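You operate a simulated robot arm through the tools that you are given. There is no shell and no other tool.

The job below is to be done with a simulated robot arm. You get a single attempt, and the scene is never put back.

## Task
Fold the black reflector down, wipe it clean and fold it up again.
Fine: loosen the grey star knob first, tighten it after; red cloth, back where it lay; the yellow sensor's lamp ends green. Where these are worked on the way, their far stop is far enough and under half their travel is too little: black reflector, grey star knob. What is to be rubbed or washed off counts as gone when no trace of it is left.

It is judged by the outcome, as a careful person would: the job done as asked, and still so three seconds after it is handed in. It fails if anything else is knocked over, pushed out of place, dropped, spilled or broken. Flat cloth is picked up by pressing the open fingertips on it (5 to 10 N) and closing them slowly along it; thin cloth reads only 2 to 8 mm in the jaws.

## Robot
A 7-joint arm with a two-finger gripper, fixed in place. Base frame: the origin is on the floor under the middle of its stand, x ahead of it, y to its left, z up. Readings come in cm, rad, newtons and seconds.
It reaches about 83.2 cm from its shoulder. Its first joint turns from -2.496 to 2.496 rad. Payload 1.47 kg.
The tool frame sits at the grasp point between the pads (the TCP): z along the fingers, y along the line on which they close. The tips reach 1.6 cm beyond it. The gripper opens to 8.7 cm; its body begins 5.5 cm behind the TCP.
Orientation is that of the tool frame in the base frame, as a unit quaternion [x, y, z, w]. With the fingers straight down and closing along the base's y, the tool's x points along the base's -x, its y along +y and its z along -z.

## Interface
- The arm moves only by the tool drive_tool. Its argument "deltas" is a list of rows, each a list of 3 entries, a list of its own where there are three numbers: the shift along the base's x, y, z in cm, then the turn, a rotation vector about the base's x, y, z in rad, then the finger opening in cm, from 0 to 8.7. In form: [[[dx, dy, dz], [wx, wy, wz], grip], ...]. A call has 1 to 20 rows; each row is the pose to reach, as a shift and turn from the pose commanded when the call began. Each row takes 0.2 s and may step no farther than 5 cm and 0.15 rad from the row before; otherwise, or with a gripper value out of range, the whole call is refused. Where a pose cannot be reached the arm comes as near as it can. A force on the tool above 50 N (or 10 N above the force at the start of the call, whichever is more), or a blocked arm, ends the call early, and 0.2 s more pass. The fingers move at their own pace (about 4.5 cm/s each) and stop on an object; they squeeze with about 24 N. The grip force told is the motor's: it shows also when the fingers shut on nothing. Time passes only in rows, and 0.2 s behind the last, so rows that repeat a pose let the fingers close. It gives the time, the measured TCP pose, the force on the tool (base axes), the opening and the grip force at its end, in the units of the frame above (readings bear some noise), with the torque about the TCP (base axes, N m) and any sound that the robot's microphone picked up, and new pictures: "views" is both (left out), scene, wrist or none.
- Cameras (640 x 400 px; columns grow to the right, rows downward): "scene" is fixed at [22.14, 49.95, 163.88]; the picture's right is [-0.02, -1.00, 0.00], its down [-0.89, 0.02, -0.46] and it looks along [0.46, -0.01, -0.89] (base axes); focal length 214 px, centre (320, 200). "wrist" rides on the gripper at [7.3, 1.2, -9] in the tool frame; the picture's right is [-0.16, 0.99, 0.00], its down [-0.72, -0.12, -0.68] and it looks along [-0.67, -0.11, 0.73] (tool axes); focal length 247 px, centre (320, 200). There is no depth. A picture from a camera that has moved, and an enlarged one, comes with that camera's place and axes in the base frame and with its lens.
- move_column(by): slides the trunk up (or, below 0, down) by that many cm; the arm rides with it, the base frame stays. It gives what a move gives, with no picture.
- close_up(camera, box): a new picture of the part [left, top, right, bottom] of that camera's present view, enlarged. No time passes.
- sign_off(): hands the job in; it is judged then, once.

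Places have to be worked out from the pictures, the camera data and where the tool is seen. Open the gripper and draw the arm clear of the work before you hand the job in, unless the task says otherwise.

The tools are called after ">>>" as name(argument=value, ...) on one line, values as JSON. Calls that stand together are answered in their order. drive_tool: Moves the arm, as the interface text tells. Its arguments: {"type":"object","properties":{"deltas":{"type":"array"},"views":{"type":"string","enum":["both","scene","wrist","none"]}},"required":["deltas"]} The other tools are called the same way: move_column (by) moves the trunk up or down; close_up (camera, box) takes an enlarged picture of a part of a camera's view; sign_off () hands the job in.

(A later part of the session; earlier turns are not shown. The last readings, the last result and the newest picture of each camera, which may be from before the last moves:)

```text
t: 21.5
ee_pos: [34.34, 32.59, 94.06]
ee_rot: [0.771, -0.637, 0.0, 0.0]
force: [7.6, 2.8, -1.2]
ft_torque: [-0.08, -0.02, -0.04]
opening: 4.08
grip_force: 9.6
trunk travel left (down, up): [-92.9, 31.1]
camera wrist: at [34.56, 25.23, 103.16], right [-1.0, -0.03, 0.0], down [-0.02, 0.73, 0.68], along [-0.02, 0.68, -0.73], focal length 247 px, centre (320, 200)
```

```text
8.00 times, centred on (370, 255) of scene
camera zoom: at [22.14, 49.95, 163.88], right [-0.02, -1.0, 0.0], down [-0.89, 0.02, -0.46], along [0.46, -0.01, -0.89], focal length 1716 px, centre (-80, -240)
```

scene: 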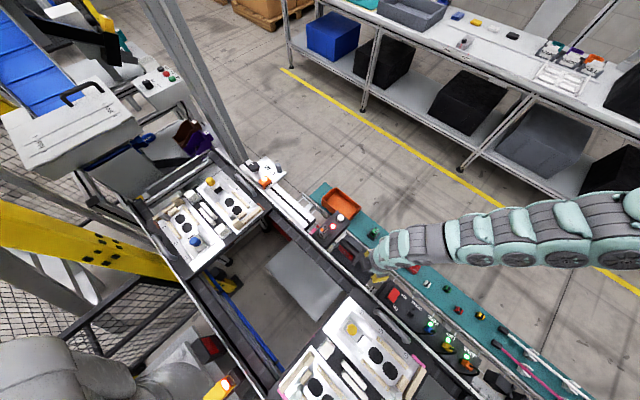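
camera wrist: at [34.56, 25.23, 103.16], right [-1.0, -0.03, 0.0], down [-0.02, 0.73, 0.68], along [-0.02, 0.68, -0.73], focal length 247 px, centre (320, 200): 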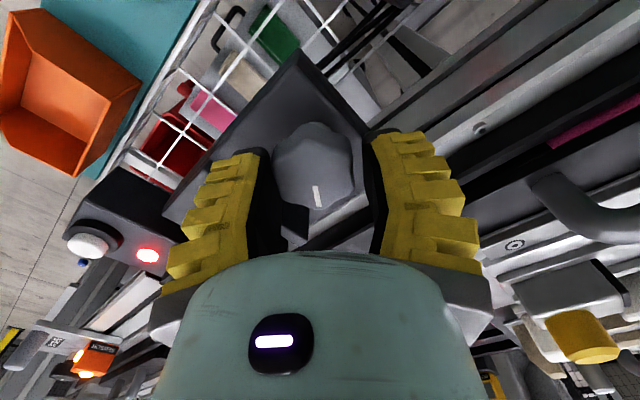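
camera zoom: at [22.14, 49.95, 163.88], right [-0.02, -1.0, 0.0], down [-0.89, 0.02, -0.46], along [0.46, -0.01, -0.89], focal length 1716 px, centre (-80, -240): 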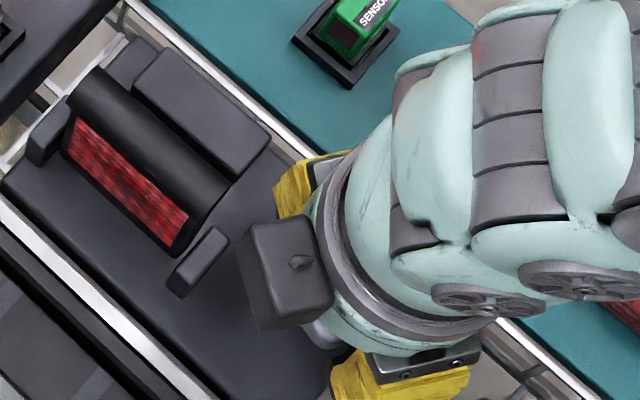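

The mark now points at ≈101°, so the knob has turned about 58° with the gripper and no stop yet. The opening reads 4.08, so I hold still to let the fingers settle and recentre slightly.

>>> drive_tool(deltas=[[[0.1, 0.05, -0.2], [0, 0, 0], 3.0], [[0.1, 0.05, -0.2], [0, 0, 0], 3.0], [[0.1, 0.05, -0.2], [0, 0, 0], 2.8]], views="wrist")

```text
t: 22.3
ee_pos: [34.45, 32.82, 93.86]
ee_rot: [0.771, -0.637, 0.001, -0.001]
force: [6.1, 2.5, -0.9]
ft_torque: [0.03, 0.0, 0.01]
opening: 3.77
grip_force: 8.1
trunk travel left (down, up): [-92.9, 31.1]
camera wrist: at [34.78, 25.31, 102.94], right [-1.0, -0.03, 0.0], down [-0.02, 0.73, 0.68], along [-0.02, 0.68, -0.73], focal length 247 px, centre (320, 200)
```

wrist: 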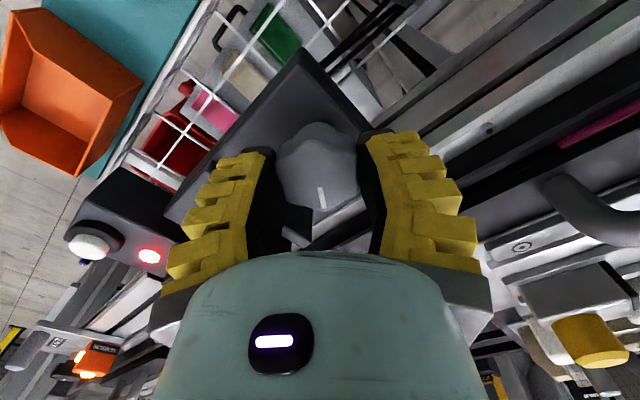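

The opening is closing again to 3.77; I give the fingers a few more rows to reach full squeeze.

>>> drive_tool(deltas=[[[0.05, -0.05, 0], [0, 0, 0], 2.5], [[0.05, -0.05, 0], [0, 0, 0], 2.5], [[0.05, -0.05, 0], [0, 0, 0], 2.5]], views="wrist")

```text
t: 23.1
ee_pos: [34.61, 32.85, 93.95]
ee_rot: [0.771, -0.637, 0.0, -0.001]
force: [7.6, -0.2, 3.8]
ft_torque: [0.35, 0.15, 0.03]
opening: 3.46
grip_force: 30.4
trunk travel left (down, up): [-92.9, 31.1]
camera wrist: at [34.82, 25.33, 102.92], right [-1.0, -0.03, 0.0], down [-0.02, 0.73, 0.68], along [-0.02, 0.68, -0.73], focal length 247 px, centre (320, 200)
```

wrist: 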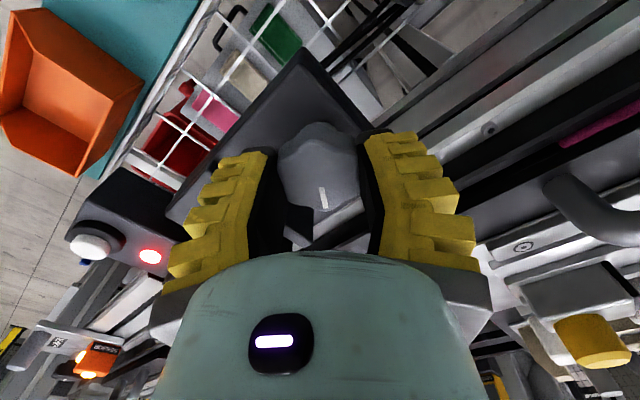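

Firm grip again (3.46 cm, 30 N). I continue counter-clockwise by 0.5 rad.

>>> drive_tool(deltas=[[[0, 0, 0], [0, 0, 0.08], 2.5], [[0, 0, 0], [0, 0, 0.16], 2.5], [[0, 0, 0], [0, 0, 0.24], 2.5], [[0, 0, 0], [0, 0, 0.32], 2.5], [[0, 0, 0], [0, 0, 0.4], 2.5], [[0, 0, 0], [0, 0, 0.5], 2.5]])

>>> close_up(camera="wrist", box=[220, 60, 420, 260])

>>> close_up(camera="scene", box=[330, 230, 410, 280])

```text
t: 24.5
ee_pos: [34.63, 32.96, 93.84]
ee_rot: [0.904, -0.427, 0.001, -0.002]
force: [9.0, 2.6, 8.4]
ft_torque: [0.16, 0.1, -0.01]
opening: 3.46
grip_force: 30.0
trunk travel left (down, up): [-92.9, 31.1]
camera wrist: at [38.38, 26.36, 102.92], right [-0.86, -0.51, 0.0], down [-0.37, 0.63, 0.68], along [-0.34, 0.59, -0.73], focal length 247 px, centre (320, 200)
```

scene: 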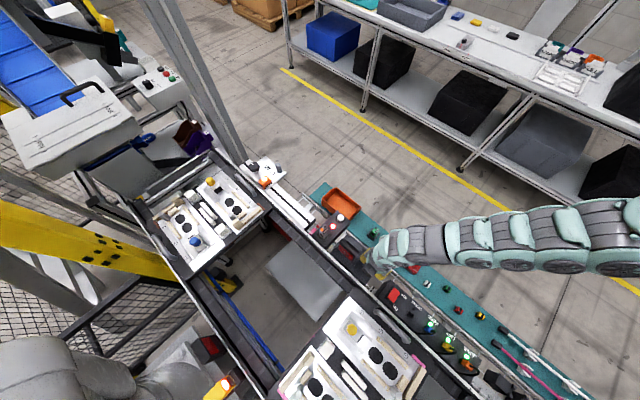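
wrist: 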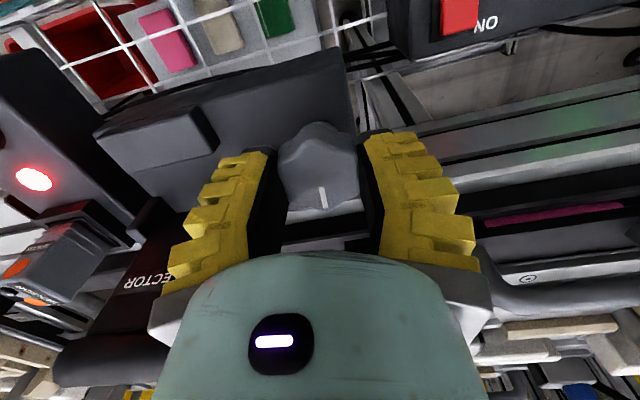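

```text
2.00 times, centred on (320, 160) of wrist
camera zoom: at [38.38, 26.36, 102.92], right [-0.86, -0.51, 0.0], down [-0.37, 0.63, 0.68], along [-0.34, 0.59, -0.73], focal length 494 px, centre (320, 280)
```

zoom: 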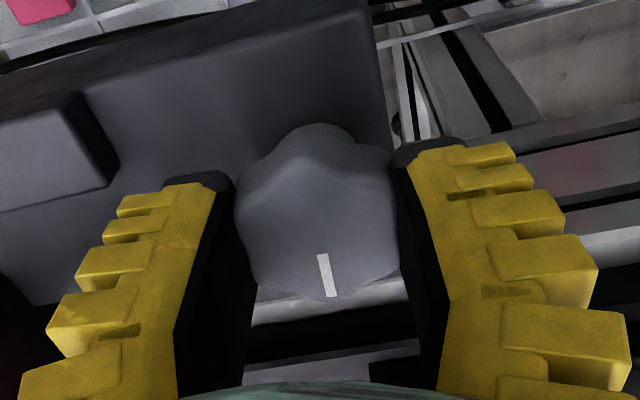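

```text
8.00 times, centred on (370, 255) of scene
camera zoom: at [22.14, 49.95, 163.88], right [-0.02, -1.0, 0.0], down [-0.89, 0.02, -0.46], along [0.46, -0.01, -0.89], focal length 1716 px, centre (-80, -240)
```

zoom: 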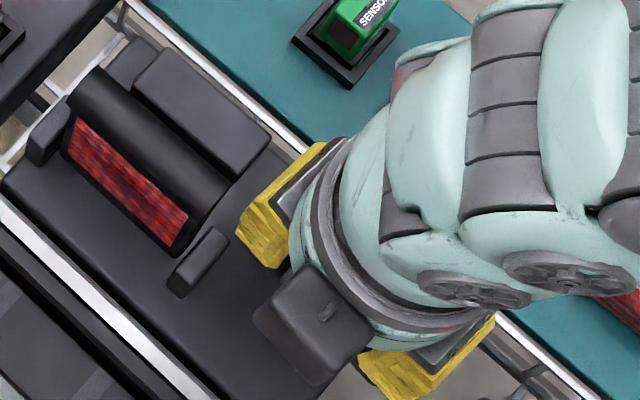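

The knob has now turned about 86° with no stop, and one finger is pointing toward the reflector's end with little room. I open just slightly (to 4.2) and rise straight up, then turn back to regrip.

>>> drive_tool(deltas=[[[0, 0, 0], [0, 0, 0.5], 3.8], [[0, 0, 0], [0, 0, 0.5], 4.2], [[0, 0, 0], [0, 0, 0.5], 4.2]], views="scene")

```text
refused: row 1 steps farther than a row can; nothing moved
```

The turn is relative to the present pose, so I send zero turn.

>>> drive_tool(deltas=[[[0, 0, 0], [0, 0, 0], 3.8], [[0, 0, 0], [0, 0, 0], 4.2], [[0, 0, 0], [0, 0, 0], 4.2]], views="wrist")

>>> close_up(camera="wrist", box=[220, 60, 420, 260])

>>> close_up(camera="scene", box=[330, 230, 410, 280])

```text
t: 25.3
ee_pos: [34.19, 32.58, 93.67]
ee_rot: [0.904, -0.428, 0.0, 0.0]
force: [-0.6, 0.4, 0.7]
ft_torque: [-0.04, 0.01, -0.01]
opening: 4.76
grip_force: 3.4
trunk travel left (down, up): [-92.9, 31.1]
camera wrist: at [38.14, 26.2, 102.77], right [-0.86, -0.5, 0.0], down [-0.37, 0.63, 0.68], along [-0.34, 0.59, -0.73], focal length 247 px, centre (320, 200)
```

wrist: 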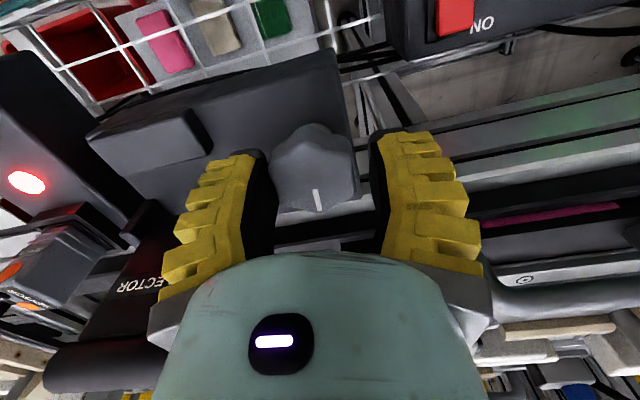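

```text
2.00 times, centred on (320, 160) of wrist
camera zoom: at [38.14, 26.2, 102.77], right [-0.86, -0.5, 0.0], down [-0.37, 0.63, 0.68], along [-0.34, 0.59, -0.73], focal length 494 px, centre (320, 280)
```

zoom: 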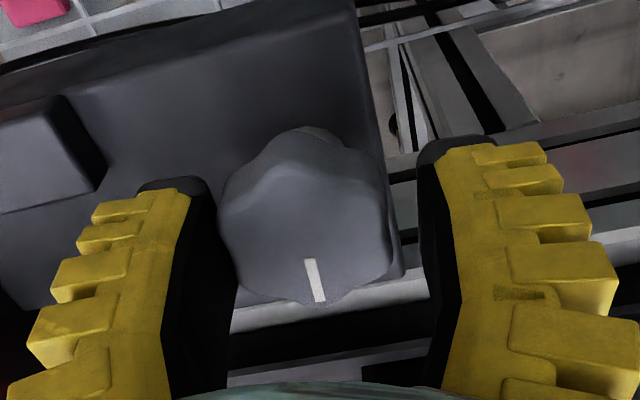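

```text
8.00 times, centred on (370, 255) of scene
camera zoom: at [22.14, 49.95, 163.88], right [-0.02, -1.0, 0.0], down [-0.89, 0.02, -0.46], along [0.46, -0.01, -0.89], focal length 1716 px, centre (-80, -240)
```

zoom: 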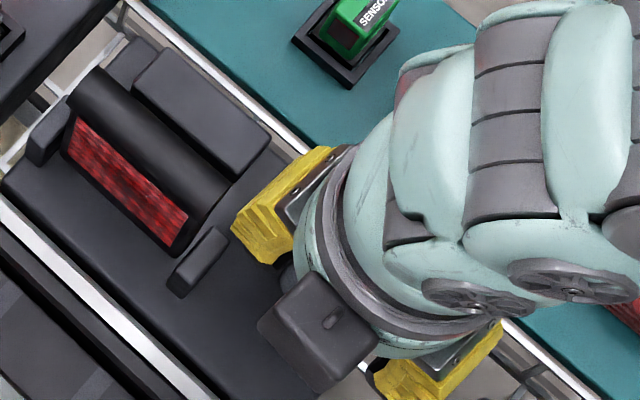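

Released cleanly; centring suggests the knob's axis at (34.65, 32.9). I rise 8.5 cm, turn back 60° (one lobe pitch) and go down again to regrip.

>>> drive_tool(deltas=[[[0, 0, 1.5], [0, 0, 0], 4.3], [[0, 0, 4], [0, 0, 0], 4.3], [[0, 0, 6.5], [0, 0, 0], 4.3], [[0, 0, 8.5], [0, 0, 0], 4.3], [[0.2, 0.15, 8.5], [0, 0, -0.14], 5], [[0.45, 0.3, 8.5], [0, 0, -0.28], 5.6], [[0.45, 0.3, 8.5], [0, 0, -0.42], 5.6], [[0.45, 0.3, 8.5], [0, 0, -0.56], 5.6], [[0.45, 0.3, 8.5], [0, 0, -0.7], 5.6], [[0.45, 0.3, 8.5], [0, 0, -0.84], 5.6], [[0.45, 0.3, 8.5], [0, 0, -0.95], 5.6], [[0.45, 0.3, 8.5], [0, 0, -1.047], 5.6]])

>>> close_up(camera="wrist", box=[220, 60, 420, 185])

```text
t: 27.9
ee_pos: [34.84, 33.03, 102.14]
ee_rot: [-0.568, 0.823, -0.001, 0.0]
force: [-1.2, -0.3, -0.1]
ft_torque: [0.0, 0.0, -0.03]
opening: 6.09
grip_force: 3.2
trunk travel left (down, up): [-92.9, 31.1]
camera wrist: at [31.19, 26.55, 111.25], right [-0.87, 0.5, 0.0], down [0.36, 0.64, 0.68], along [0.34, 0.59, -0.73], focal length 247 px, centre (320, 200)
```

scene: 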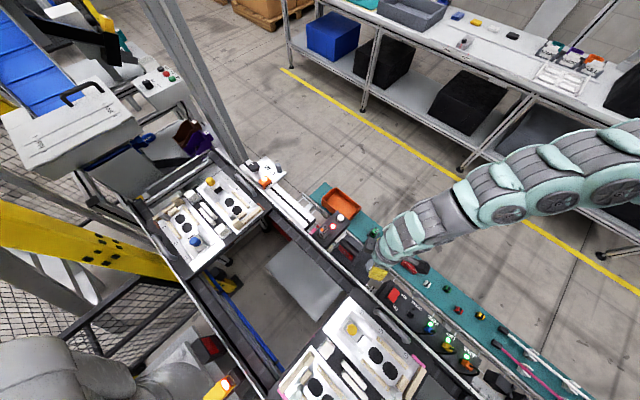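
wrist: 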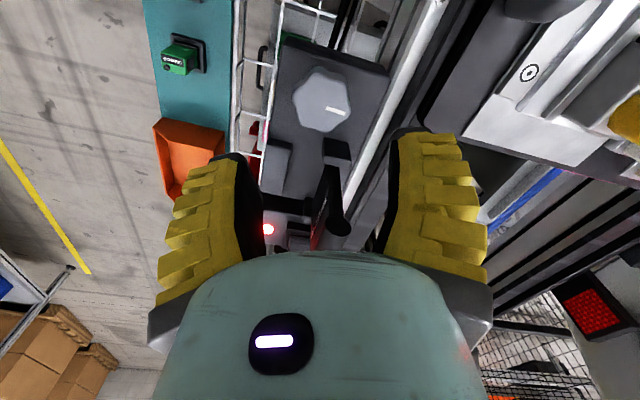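

```text
3.20 times, centred on (320, 122) of wrist
camera zoom: at [31.19, 26.55, 111.25], right [-0.87, 0.5, 0.0], down [0.36, 0.64, 0.68], along [0.34, 0.59, -0.73], focal length 790 px, centre (320, 448)
```

zoom: 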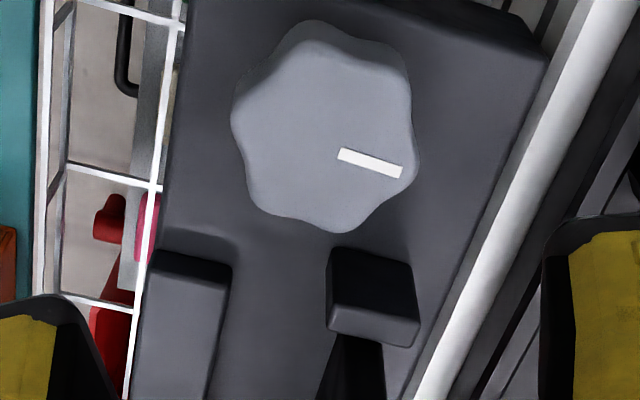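

The mark now points to ≈134°, i.e. turned 90° so far. I align to the next valley pair (θ≈73.6°), centre at (34.65, 32.8), descend and grip again.

>>> drive_tool(deltas=[[[-0.1, -0.1, -1.5], [0, 0, 0.07], 6], [[-0.19, -0.2, -3.5], [0, 0, 0.077], 6], [[-0.19, -0.2, -5.5], [0, 0, 0.077], 6], [[-0.19, -0.2, -7.2], [0, 0, 0.077], 6], [[-0.19, -0.2, -8.3], [0, 0, 0.077], 6], [[-0.19, -0.2, -8.3], [0, 0, 0.077], 6], [[-0.19, -0.2, -8.3], [0, 0, 0.077], 5], [[-0.19, -0.2, -8.3], [0, 0, 0.077], 4.2], [[-0.19, -0.2, -8.3], [0, 0, 0.077], 3.6], [[-0.19, -0.2, -8.3], [0, 0, 0.077], 3.0], [[-0.19, -0.2, -8.3], [0, 0, 0.077], 2.5], [[-0.19, -0.2, -8.3], [0, 0, 0.077], 2.5]], views="wrist")

```text
t: 30.5
ee_pos: [34.47, 32.72, 93.94]
ee_rot: [-0.6, 0.8, 0.0, 0.0]
force: [-4.6, -1.1, 8.5]
ft_torque: [0.31, -0.06, 0.01]
opening: 3.56
grip_force: 29.9
trunk travel left (down, up): [-92.9, 31.1]
camera wrist: at [31.45, 26.02, 103.0], right [-0.9, 0.43, 0.0], down [0.31, 0.66, 0.68], along [0.29, 0.62, -0.73], focal length 247 px, centre (320, 200)
```

wrist: 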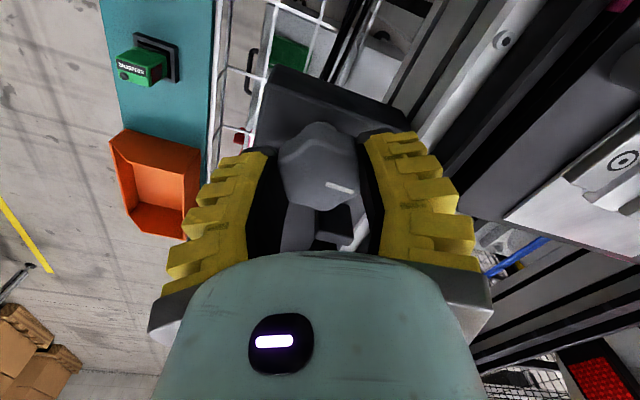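

Gripped at 3.56 cm. I turn counter-clockwise another 0.5 rad, watching for a stop.

>>> drive_tool(deltas=[[[0, 0, 0], [0, 0, 0.08], 2.5], [[0, 0, 0], [0, 0, 0.16], 2.5], [[0, 0, 0], [0, 0, 0.24], 2.5], [[0, 0, 0], [0, 0, 0.32], 2.5], [[0, 0, 0], [0, 0, 0.4], 2.5], [[0, 0, 0], [0, 0, 0.5], 2.5]], views="wrist")

```text
t: 31.9
ee_pos: [34.57, 32.8, 93.9]
ee_rot: [0.78, -0.625, 0.001, 0.001]
force: [-6.7, -4.0, 11.2]
ft_torque: [0.17, 0.13, 0.01]
opening: 3.49
grip_force: 30.1
trunk travel left (down, up): [-92.9, 31.1]
camera wrist: at [35.11, 25.38, 102.99], right [-1.0, -0.06, 0.0], down [-0.04, 0.73, 0.68], along [-0.04, 0.68, -0.73], focal length 247 px, centre (320, 200)
```

wrist: 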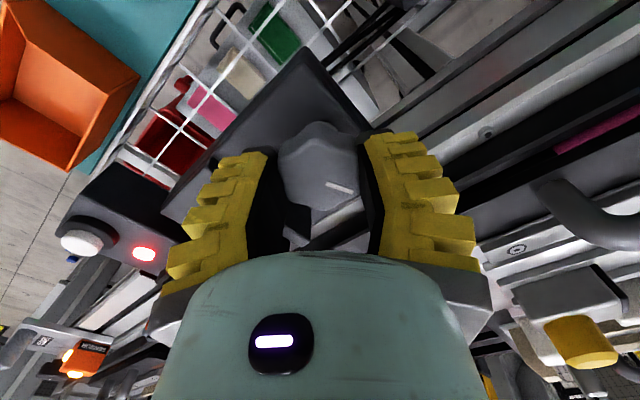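

The knob keeps following. I continue another 0.4 rad.

>>> drive_tool(deltas=[[[0, 0, 0], [0, 0, 0.08], 2.5], [[0, 0, 0], [0, 0, 0.16], 2.5], [[0, 0, 0], [0, 0, 0.24], 2.5], [[0, 0, 0], [0, 0, 0.32], 2.5], [[0, 0, 0], [0, 0, 0.4], 2.5]], views="both")

>>> close_up(camera="wrist", box=[220, 60, 420, 260])

```text
t: 33.1
ee_pos: [34.56, 32.81, 93.87]
ee_rot: [0.889, -0.458, 0.0, 0.0]
force: [-4.4, -0.6, 2.7]
ft_torque: [-0.04, 0.12, -0.2]
opening: 3.37
grip_force: 30.1
trunk travel left (down, up): [-92.9, 31.1]
camera wrist: at [37.95, 26.15, 102.96], right [-0.9, -0.44, 0.0], down [-0.33, 0.66, 0.68], along [-0.3, 0.61, -0.73], focal length 247 px, centre (320, 200)
```

scene: 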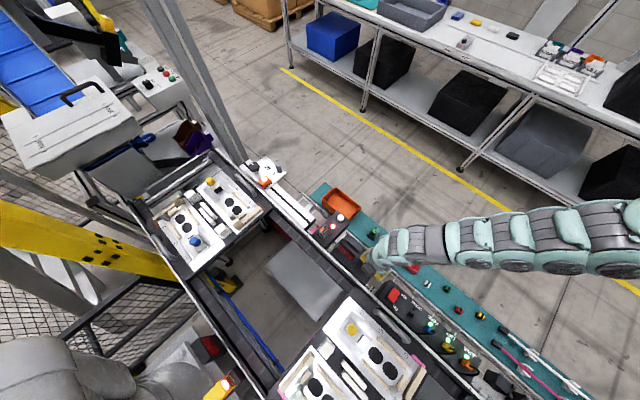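
wrist: 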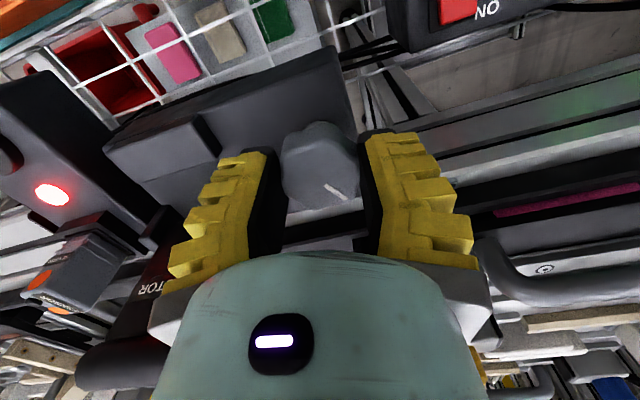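

```text
2.00 times, centred on (320, 160) of wrist
camera zoom: at [37.95, 26.15, 102.96], right [-0.9, -0.44, 0.0], down [-0.33, 0.66, 0.68], along [-0.3, 0.61, -0.73], focal length 494 px, centre (320, 280)
```

zoom: 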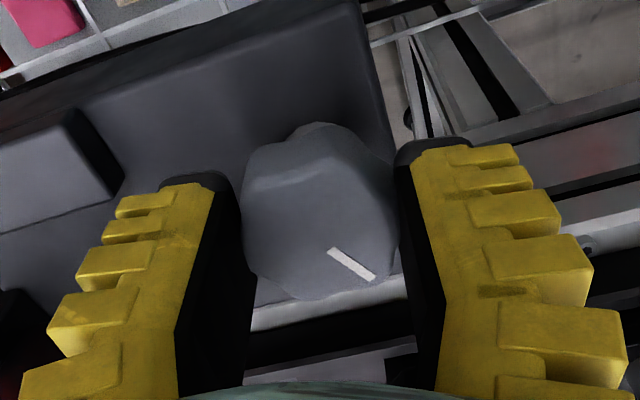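

The knob has slipped in the fingers (mark at ≈166°) with torque −0.2 Nm: it reached its loosened stop after about 120°. I release slightly and rise clear.

>>> drive_tool(deltas=[[[0, 0, 0], [0, 0, 0], 3.8], [[0, 0, 0], [0, 0, 0], 4.2], [[0, 0, 0.2], [0, 0, 0], 4.2], [[0, 0, 3], [0, 0, 0], 4.2], [[0, 0, 6], [0, 0, 0], 4.2], [[0, 0, 9], [0, 0, 0], 4.2], [[0, 0, 11], [0, 0, 0], 4.2]])

>>> close_up(camera="wrist", box=[100, 30, 420, 230])

>>> close_up(camera="scene", box=[320, 220, 416, 280])

```text
t: 34.7
ee_pos: [34.69, 32.89, 104.9]
ee_rot: [0.888, -0.459, 0.0, 0.0]
force: [0.1, -0.5, 0.2]
ft_torque: [-0.03, 0.0, 0.01]
opening: 4.79
grip_force: 4.1
trunk travel left (down, up): [-92.9, 31.1]
camera wrist: at [37.98, 26.09, 114.01], right [-0.9, -0.44, 0.0], down [-0.33, 0.66, 0.68], along [-0.3, 0.61, -0.73], focal length 247 px, centre (320, 200)
```

scene: 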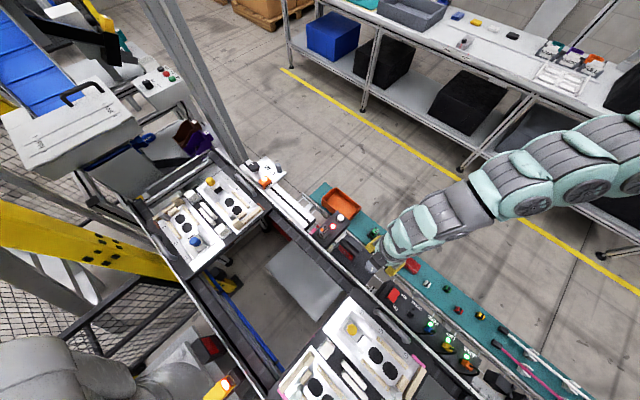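
wrist: 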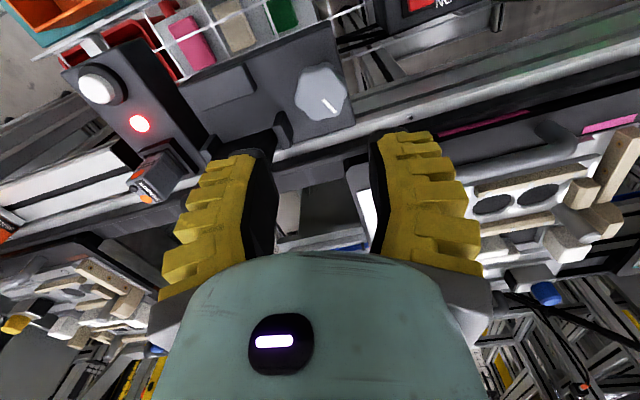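

```text
2.00 times, centred on (260, 130) of wrist
camera zoom: at [37.98, 26.09, 114.01], right [-0.9, -0.44, 0.0], down [-0.33, 0.66, 0.68], along [-0.3, 0.61, -0.73], focal length 494 px, centre (440, 340)
```

zoom: 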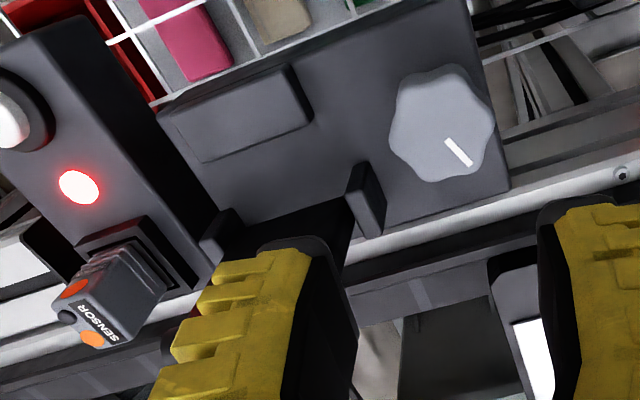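

```text
6.67 times, centred on (368, 250) of scene
camera zoom: at [22.14, 49.95, 163.88], right [-0.02, -1.0, 0.0], down [-0.89, 0.02, -0.46], along [0.46, -0.01, -0.89], focal length 1430 px, centre (0, -133)
```

zoom: 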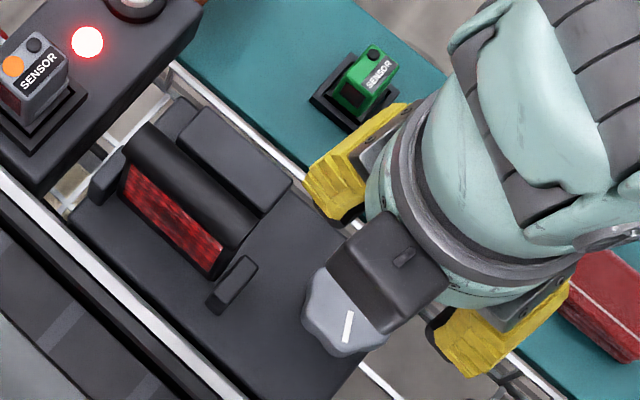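

The knob mark stands at ≈163°, a full 120° turn to the stop. Next the reflector: I plan to pinch its top bar by both ends (fingers closing along the plate) and swing it back and down. I move above it, at about (39.0, 40.8), θ≈133.6°, gripper fully open.

>>> drive_tool(deltas=[[[0.4, 0.8, 0.3], [0, 0, 0.03], 5.5], [[1.2, 2.2, 0.5], [0, 0, 0.06], 7], [[2.1, 3.8, 0.5], [0, 0, 0.09], 8], [[3.0, 5.4, 0.5], [0, 0, 0.12], 8.7], [[3.7, 6.8, 0.5], [0, 0, 0.145], 8.7], [[4.28, 7.91, 0.5], [0, 0, 0.145], 8.7], [[4.28, 7.91, 0.5], [0, 0, 0.145], 8.7]])

>>> close_up(camera="wrist", box=[160, 40, 480, 240])

>>> close_up(camera="scene", box=[310, 210, 406, 270])

```text
t: 36.3
ee_pos: [38.83, 40.69, 105.51]
ee_rot: [0.92, -0.392, 0.001, -0.001]
force: [0.2, 0.7, 0.2]
ft_torque: [0.0, -0.01, 0.01]
opening: 8.7
grip_force: 0.0
trunk travel left (down, up): [-92.9, 31.1]
camera wrist: at [42.98, 34.55, 114.5], right [-0.82, -0.57, 0.0], down [-0.42, 0.6, 0.68], along [-0.39, 0.56, -0.73], focal length 247 px, centre (320, 200)
```

scene: 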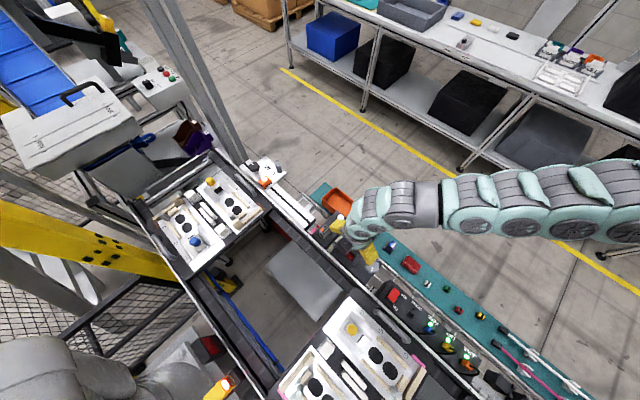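
wrist: 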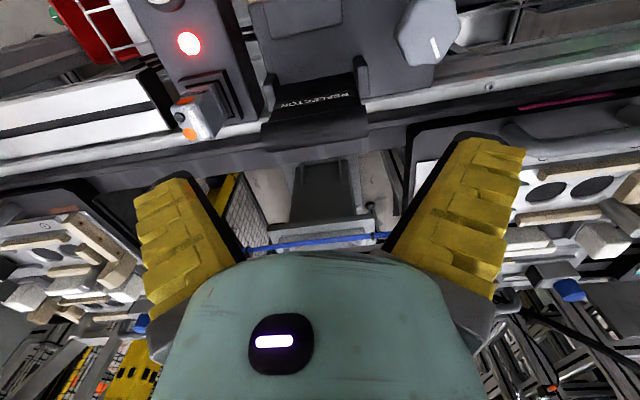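

```text
2.00 times, centred on (320, 140) of wrist
camera zoom: at [42.98, 34.55, 114.5], right [-0.82, -0.57, 0.0], down [-0.42, 0.6, 0.68], along [-0.39, 0.56, -0.73], focal length 494 px, centre (320, 320)
```

zoom: 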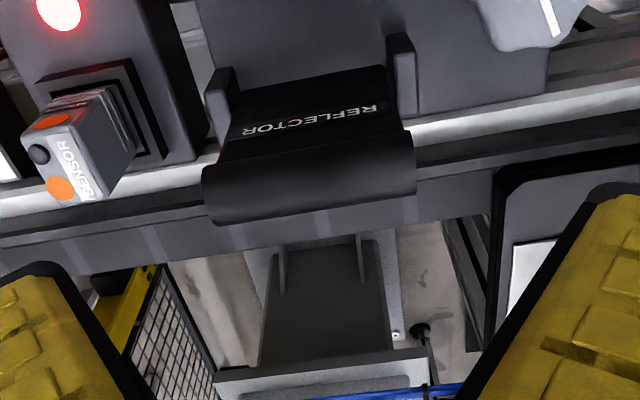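

```text
6.67 times, centred on (358, 240) of scene
camera zoom: at [22.14, 49.95, 163.88], right [-0.02, -1.0, 0.0], down [-0.89, 0.02, -0.46], along [0.46, -0.01, -0.89], focal length 1430 px, centre (67, -67)
```

zoom: 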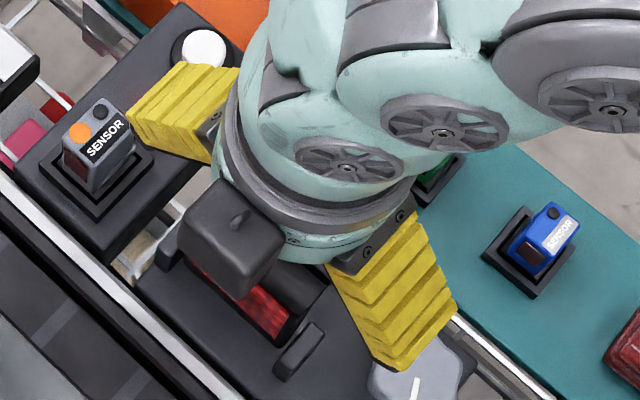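

The bar's axis works out at about 7.1 cm long, 2.1 cm thick, centred at (38.7, 41.3, 99.0). I centre on it and lower to TCP z≈100 with the fingers straddling its ends, checking pictures before closing.

>>> drive_tool(deltas=[[[-0.05, 0.3, -1], [0, 0, 0.01], 8.7], [[-0.1, 0.64, -2], [0, 0, 0.01], 8.7], [[-0.1, 0.64, -3], [0, 0, 0.01], 8.7], [[-0.1, 0.64, -3.5], [0, 0, 0.01], 8.7]])

>>> close_up(camera="wrist", box=[160, 80, 480, 280])

>>> close_up(camera="scene", box=[310, 210, 406, 270])

```text
t: 37.3
ee_pos: [38.59, 40.67, 103.98]
ee_rot: [0.922, -0.388, 0.001, -0.001]
force: [0.4, -0.6, -0.3]
ft_torque: [-0.01, -0.01, 0.0]
opening: 8.7
grip_force: 0.1
out of reach, approached as far as the arm can: row 2, 3, 4
trunk travel left (down, up): [-92.9, 31.1]
camera wrist: at [42.9, 34.57, 113.0], right [-0.82, -0.58, 0.0], down [-0.42, 0.6, 0.68], along [-0.39, 0.56, -0.73], focal length 247 px, centre (320, 200)
```

scene: 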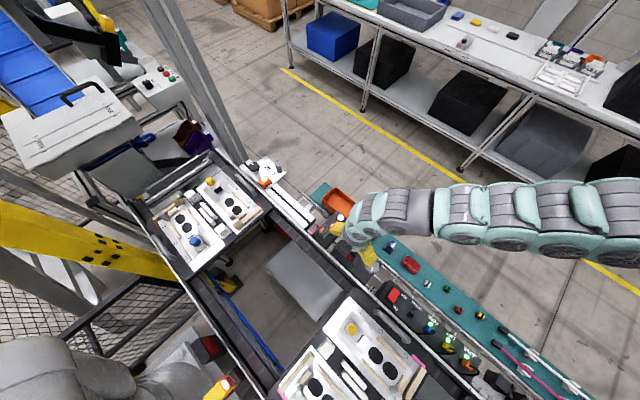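
wrist: 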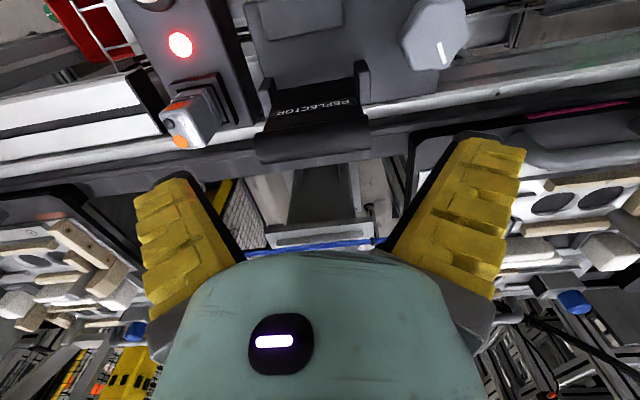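

```text
2.00 times, centred on (320, 180) of wrist
camera zoom: at [42.9, 34.57, 113.0], right [-0.82, -0.58, 0.0], down [-0.42, 0.6, 0.68], along [-0.39, 0.56, -0.73], focal length 494 px, centre (320, 240)
```

zoom: 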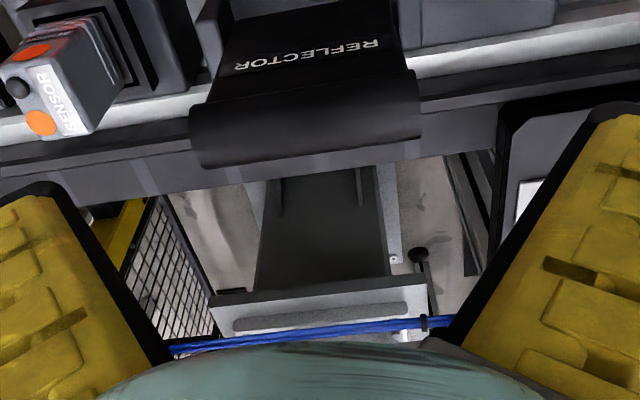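

```text
6.67 times, centred on (358, 240) of scene
camera zoom: at [22.14, 49.95, 163.88], right [-0.02, -1.0, 0.0], down [-0.89, 0.02, -0.46], along [0.46, -0.01, -0.89], focal length 1430 px, centre (67, -67)
```

zoom: 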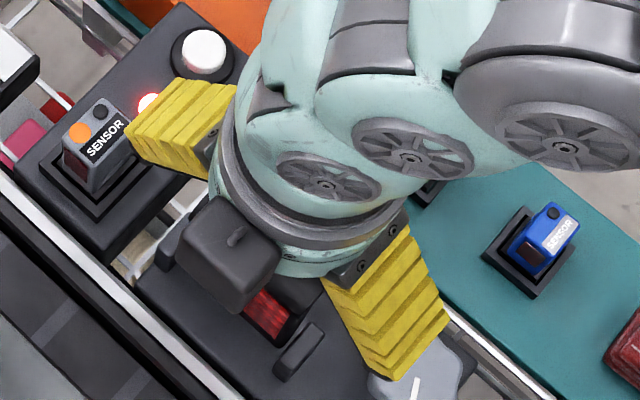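

The arm is stretched to its limit here, so the trunk has to come down. I raise the tool first, then lower the trunk by the same amount.

>>> drive_tool(deltas=[[[0.1, 0.1, 3], [0, 0, 0], 8.7], [[0.1, 0.1, 6], [0, 0, 0], 8.7], [[0.1, 0.1, 9], [0, 0, 0], 8.7], [[0.1, 0.1, 10], [0, 0, 0], 8.7]], views="none")

>>> move_column(by=-8)

```text
t: 38.3
ee_pos: [38.82, 40.54, 114.05]
ee_rot: [0.921, -0.389, 0.0, -0.001]
force: [0.6, 0.5, 0.1]
ft_torque: [-0.02, 0.0, -0.01]
opening: 8.69
grip_force: 0.1
trunk travel left (down, up): [-92.9, 31.1]
```

```text
t: 39.5
ee_pos: [38.72, 40.68, 106.09]
ee_rot: [0.921, -0.388, 0.001, -0.002]
force: [-0.3, 0.0, -0.1]
ft_torque: [-0.02, 0.05, 0.0]
opening: 8.71
grip_force: 0.0
trunk travel left (down, up): [-84.9, 39.1]
```

Reached 114 and lowered to 106. I repeat: raise 9, lower the trunk 9.

>>> drive_tool(deltas=[[[0, 0, 3], [0, 0, 0], 8.7], [[0, 0, 6], [0, 0, 0], 8.7], [[0, 0, 9], [0, 0, 0], 8.7]], views="none")

>>> move_column(by=-9)

```text
t: 40.3
ee_pos: [38.87, 40.69, 114.95]
ee_rot: [0.922, -0.388, 0.0, -0.001]
force: [-1.1, -1.3, 0.6]
ft_torque: [0.01, 0.0, -0.01]
opening: 8.71
grip_force: 0.0
trunk travel left (down, up): [-84.9, 39.1]
```

```text
t: 41.5
ee_pos: [38.95, 40.69, 105.97]
ee_rot: [0.921, -0.389, 0.0, 0.0]
force: [-0.5, -0.2, 0.2]
ft_torque: [0.01, 0.0, -0.01]
opening: 8.71
grip_force: 0.0
trunk travel left (down, up): [-75.9, 48.1]
```

Trunk is now 29 cm below start. I shift over the bar's centre and lower to z≈102 to check.

>>> drive_tool(deltas=[[[-0.1, 0.3, -1], [0, 0, 0], 8.7], [[-0.2, 0.62, -2], [0, 0, 0], 8.7], [[-0.2, 0.62, -3], [0, 0, 0], 8.7], [[-0.2, 0.62, -3.5], [0, 0, 0], 8.7]])

>>> close_up(camera="wrist", box=[160, 80, 480, 280])

>>> close_up(camera="scene", box=[310, 210, 406, 270])

```text
t: 42.5
ee_pos: [38.73, 41.36, 102.41]
ee_rot: [0.921, -0.389, 0.001, 0.001]
force: [0.5, 0.2, -0.2]
ft_torque: [-0.01, 0.02, 0.03]
opening: 8.69
grip_force: 0.0
trunk travel left (down, up): [-75.9, 48.1]
camera wrist: at [42.96, 35.19, 111.47], right [-0.82, -0.58, 0.0], down [-0.42, 0.6, 0.68], along [-0.39, 0.55, -0.73], focal length 247 px, centre (320, 200)
```

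scene: 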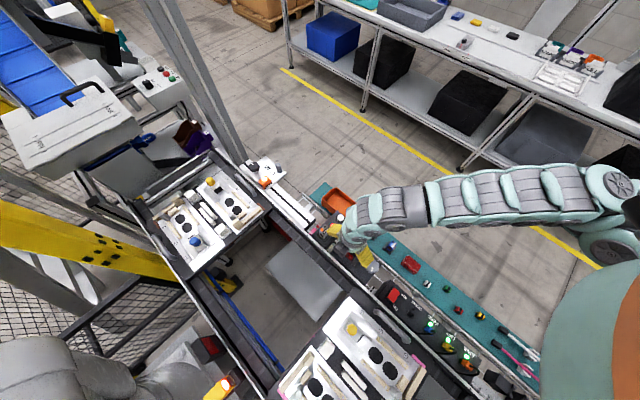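
wrist: 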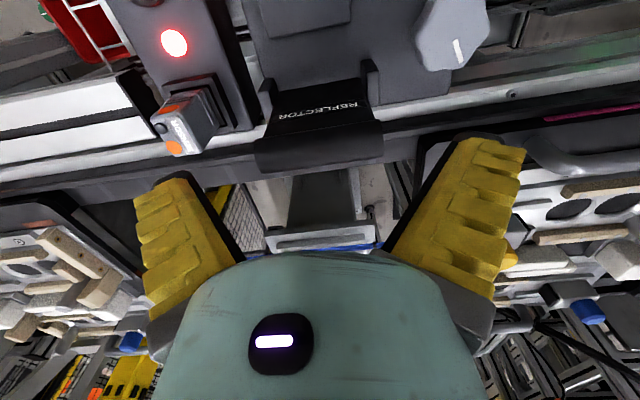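

```text
2.00 times, centred on (320, 180) of wrist
camera zoom: at [42.96, 35.19, 111.47], right [-0.82, -0.58, 0.0], down [-0.42, 0.6, 0.68], along [-0.39, 0.55, -0.73], focal length 494 px, centre (320, 240)
```

zoom: 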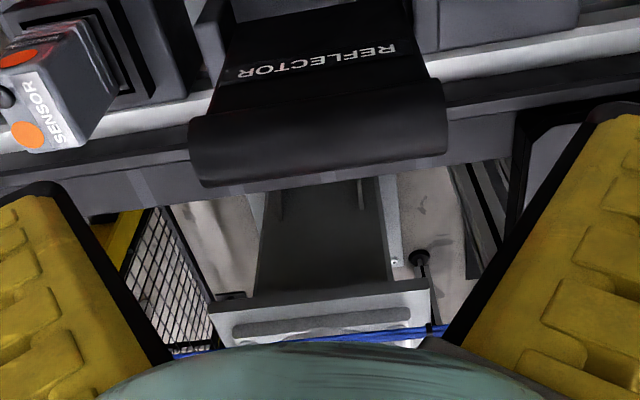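

```text
6.67 times, centred on (358, 240) of scene
camera zoom: at [22.14, 49.95, 163.88], right [-0.02, -1.0, 0.0], down [-0.89, 0.02, -0.46], along [0.46, -0.01, -0.89], focal length 1430 px, centre (67, -67)
```

zoom: 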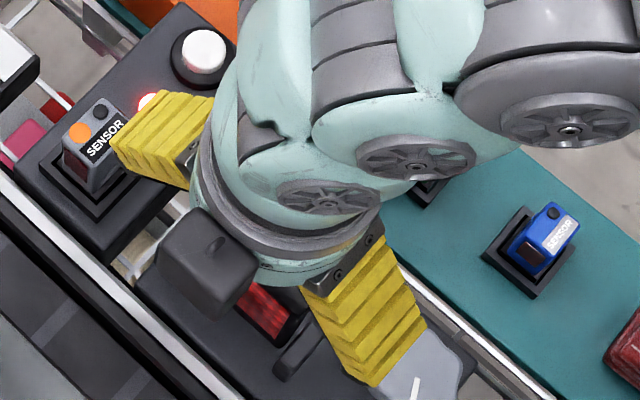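

The bar lies exactly centred under the tool (bar centre at the expected pixel). I lower to z≈100 and check again before closing.

>>> drive_tool(deltas=[[[0, 0, -0.8], [0, 0, 0], 8.7], [[0, 0, -1.6], [0, 0, 0], 8.7], [[0, 0, -2.4], [0, 0, 0], 8.7]])

>>> close_up(camera="wrist", box=[160, 80, 480, 280])

```text
t: 43.3
ee_pos: [38.61, 41.11, 100.02]
ee_rot: [0.921, -0.389, 0.001, -0.001]
force: [0.0, -0.2, 0.2]
ft_torque: [-0.01, -0.01, -0.02]
opening: 8.7
grip_force: 0.1
trunk travel left (down, up): [-75.9, 48.1]
camera wrist: at [43.01, 35.19, 109.04], right [-0.82, -0.58, 0.0], down [-0.42, 0.6, 0.68], along [-0.39, 0.56, -0.73], focal length 247 px, centre (320, 200)
```

scene: 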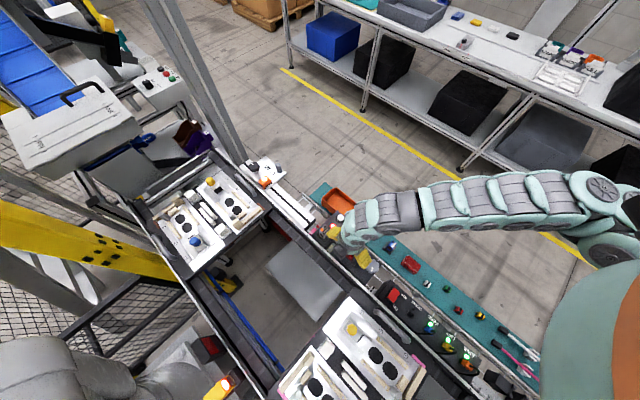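
wrist: 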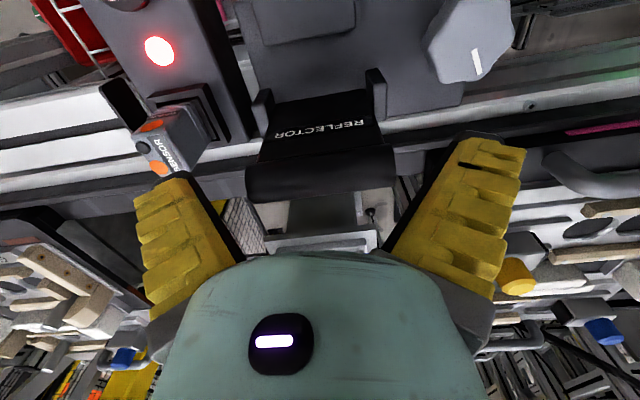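

```text
2.00 times, centred on (320, 180) of wrist
camera zoom: at [43.01, 35.19, 109.04], right [-0.82, -0.58, 0.0], down [-0.42, 0.6, 0.68], along [-0.39, 0.56, -0.73], focal length 494 px, centre (320, 240)
```

zoom: 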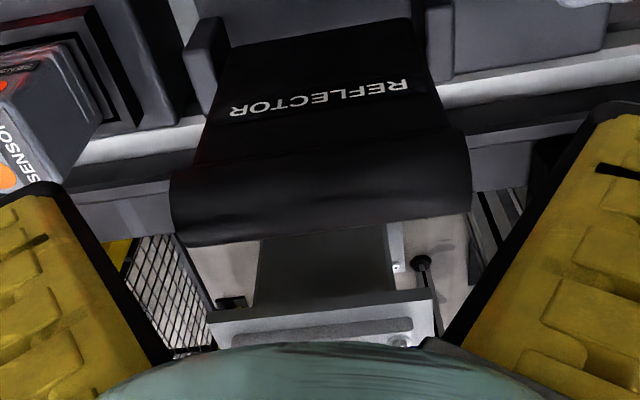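

The bar's centred between the fingers. I close slowly on its ends.

>>> drive_tool(deltas=[[[0, 0, 0], [0, 0, 0], 8.2], [[0, 0, 0], [0, 0, 0], 7.6], [[0, 0, 0], [0, 0, 0], 7.0], [[0, 0, 0], [0, 0, 0], 6.5], [[0, 0, 0], [0, 0, 0], 6.2], [[0, 0, 0], [0, 0, 0], 6.2]])

>>> close_up(camera="wrist", box=[160, 80, 480, 280])

```text
t: 44.7
ee_pos: [38.77, 41.25, 99.93]
ee_rot: [0.921, -0.389, -0.001, 0.0]
force: [0.5, -0.5, -0.5]
ft_torque: [-0.01, -0.01, 0.0]
opening: 6.65
grip_force: 2.8
trunk travel left (down, up): [-75.9, 48.1]
camera wrist: at [43.03, 35.18, 109.07], right [-0.82, -0.58, 0.0], down [-0.42, 0.6, 0.68], along [-0.39, 0.56, -0.73], focal length 247 px, centre (320, 200)
```

scene: 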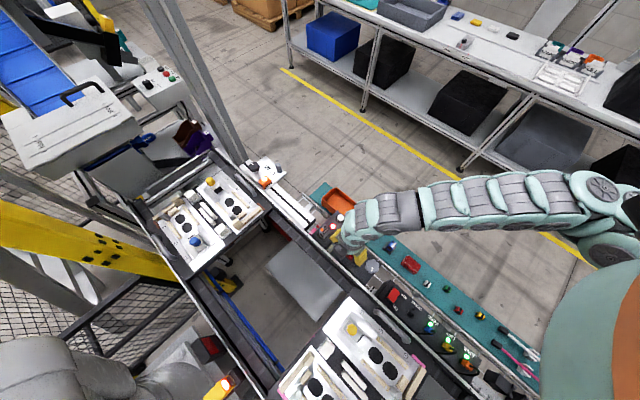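
wrist: 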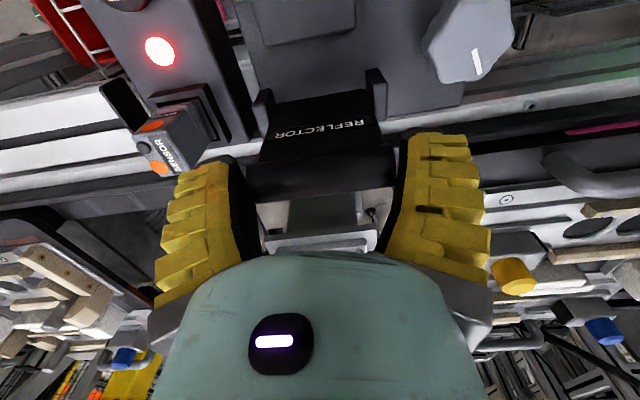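

```text
2.00 times, centred on (320, 180) of wrist
camera zoom: at [43.03, 35.18, 109.07], right [-0.82, -0.58, 0.0], down [-0.42, 0.6, 0.68], along [-0.39, 0.56, -0.73], focal length 494 px, centre (320, 240)
```

zoom: 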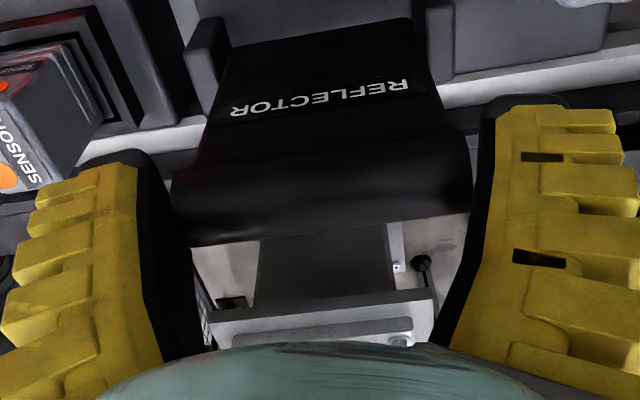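

Not yet in contact at 6.65 cm; I keep closing.

>>> drive_tool(deltas=[[[0, 0, 0], [0, 0, 0], 5.9], [[0, 0, 0], [0, 0, 0], 5.6], [[0, 0, 0], [0, 0, 0], 5.3], [[0, 0, 0], [0, 0, 0], 5.0], [[0, 0, 0], [0, 0, 0], 5.0]], views="wrist")

```text
t: 45.9
ee_pos: [38.69, 41.26, 99.95]
ee_rot: [0.922, -0.388, 0.001, 0.001]
force: [2.9, 3.8, -12.2]
ft_torque: [0.02, 0.14, 0.07]
opening: 6.37
grip_force: 30.0
trunk travel left (down, up): [-75.9, 48.1]
camera wrist: at [42.98, 35.16, 109.01], right [-0.82, -0.58, 0.0], down [-0.42, 0.6, 0.68], along [-0.39, 0.56, -0.73], focal length 247 px, centre (320, 200)
```

wrist: 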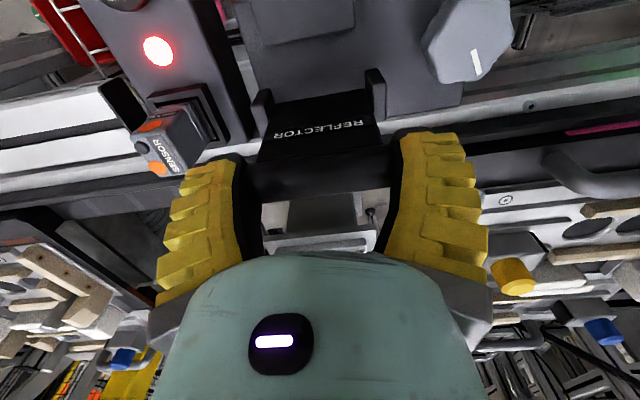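

The bar is gripped (6.37 cm, 30 N). I begin the fold: swing back (toward the mat) about the hinge near z≈91, first 20°.

>>> drive_tool(deltas=[[[0.47, -0.49, -0.03], [0, 0, 0], 5.0], [[0.93, -0.97, -0.12], [0, 0, 0], 5.0], [[1.39, -1.45, -0.27], [0, 0, 0], 5.0], [[1.84, -1.92, -0.47], [0, 0, 0], 5.0]])

>>> close_up(camera="wrist", box=[160, 80, 480, 280])

>>> close_up(camera="scene", box=[310, 210, 406, 270])

```text
t: 46.9
ee_pos: [40.54, 39.41, 99.57]
ee_rot: [0.922, -0.388, 0.0, 0.0]
force: [-5.1, 2.6, 8.2]
ft_torque: [0.36, 0.51, 0.22]
opening: 6.64
grip_force: 30.0
trunk travel left (down, up): [-75.9, 48.1]
camera wrist: at [44.85, 33.28, 108.71], right [-0.82, -0.58, 0.0], down [-0.42, 0.6, 0.68], along [-0.39, 0.56, -0.73], focal length 247 px, centre (320, 200)
```

scene: 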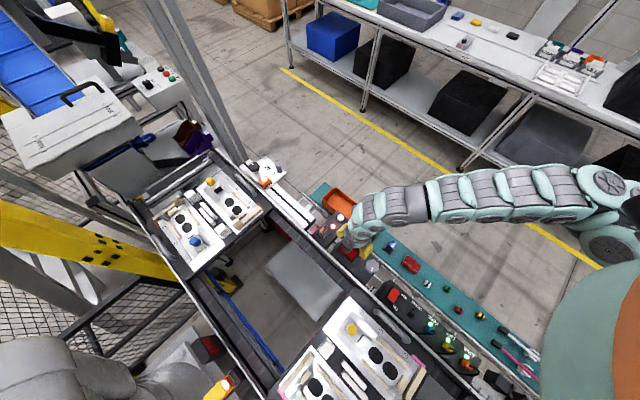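
wrist: 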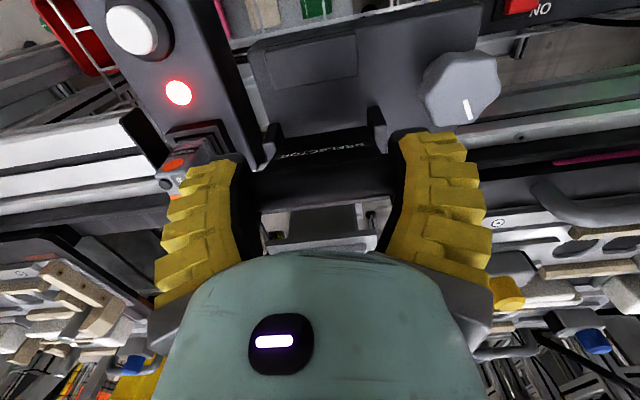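

```text
2.00 times, centred on (320, 180) of wrist
camera zoom: at [44.85, 33.28, 108.71], right [-0.82, -0.58, 0.0], down [-0.42, 0.6, 0.68], along [-0.39, 0.56, -0.73], focal length 494 px, centre (320, 240)
```

zoom: 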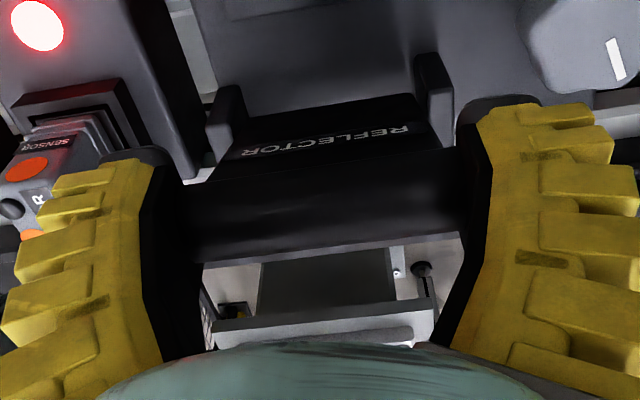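

```text
6.67 times, centred on (358, 240) of scene
camera zoom: at [22.14, 49.95, 163.88], right [-0.02, -1.0, 0.0], down [-0.89, 0.02, -0.46], along [0.46, -0.01, -0.89], focal length 1430 px, centre (67, -67)
```

zoom: 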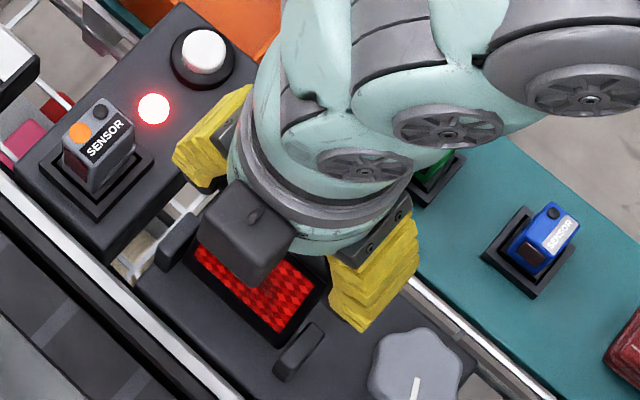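

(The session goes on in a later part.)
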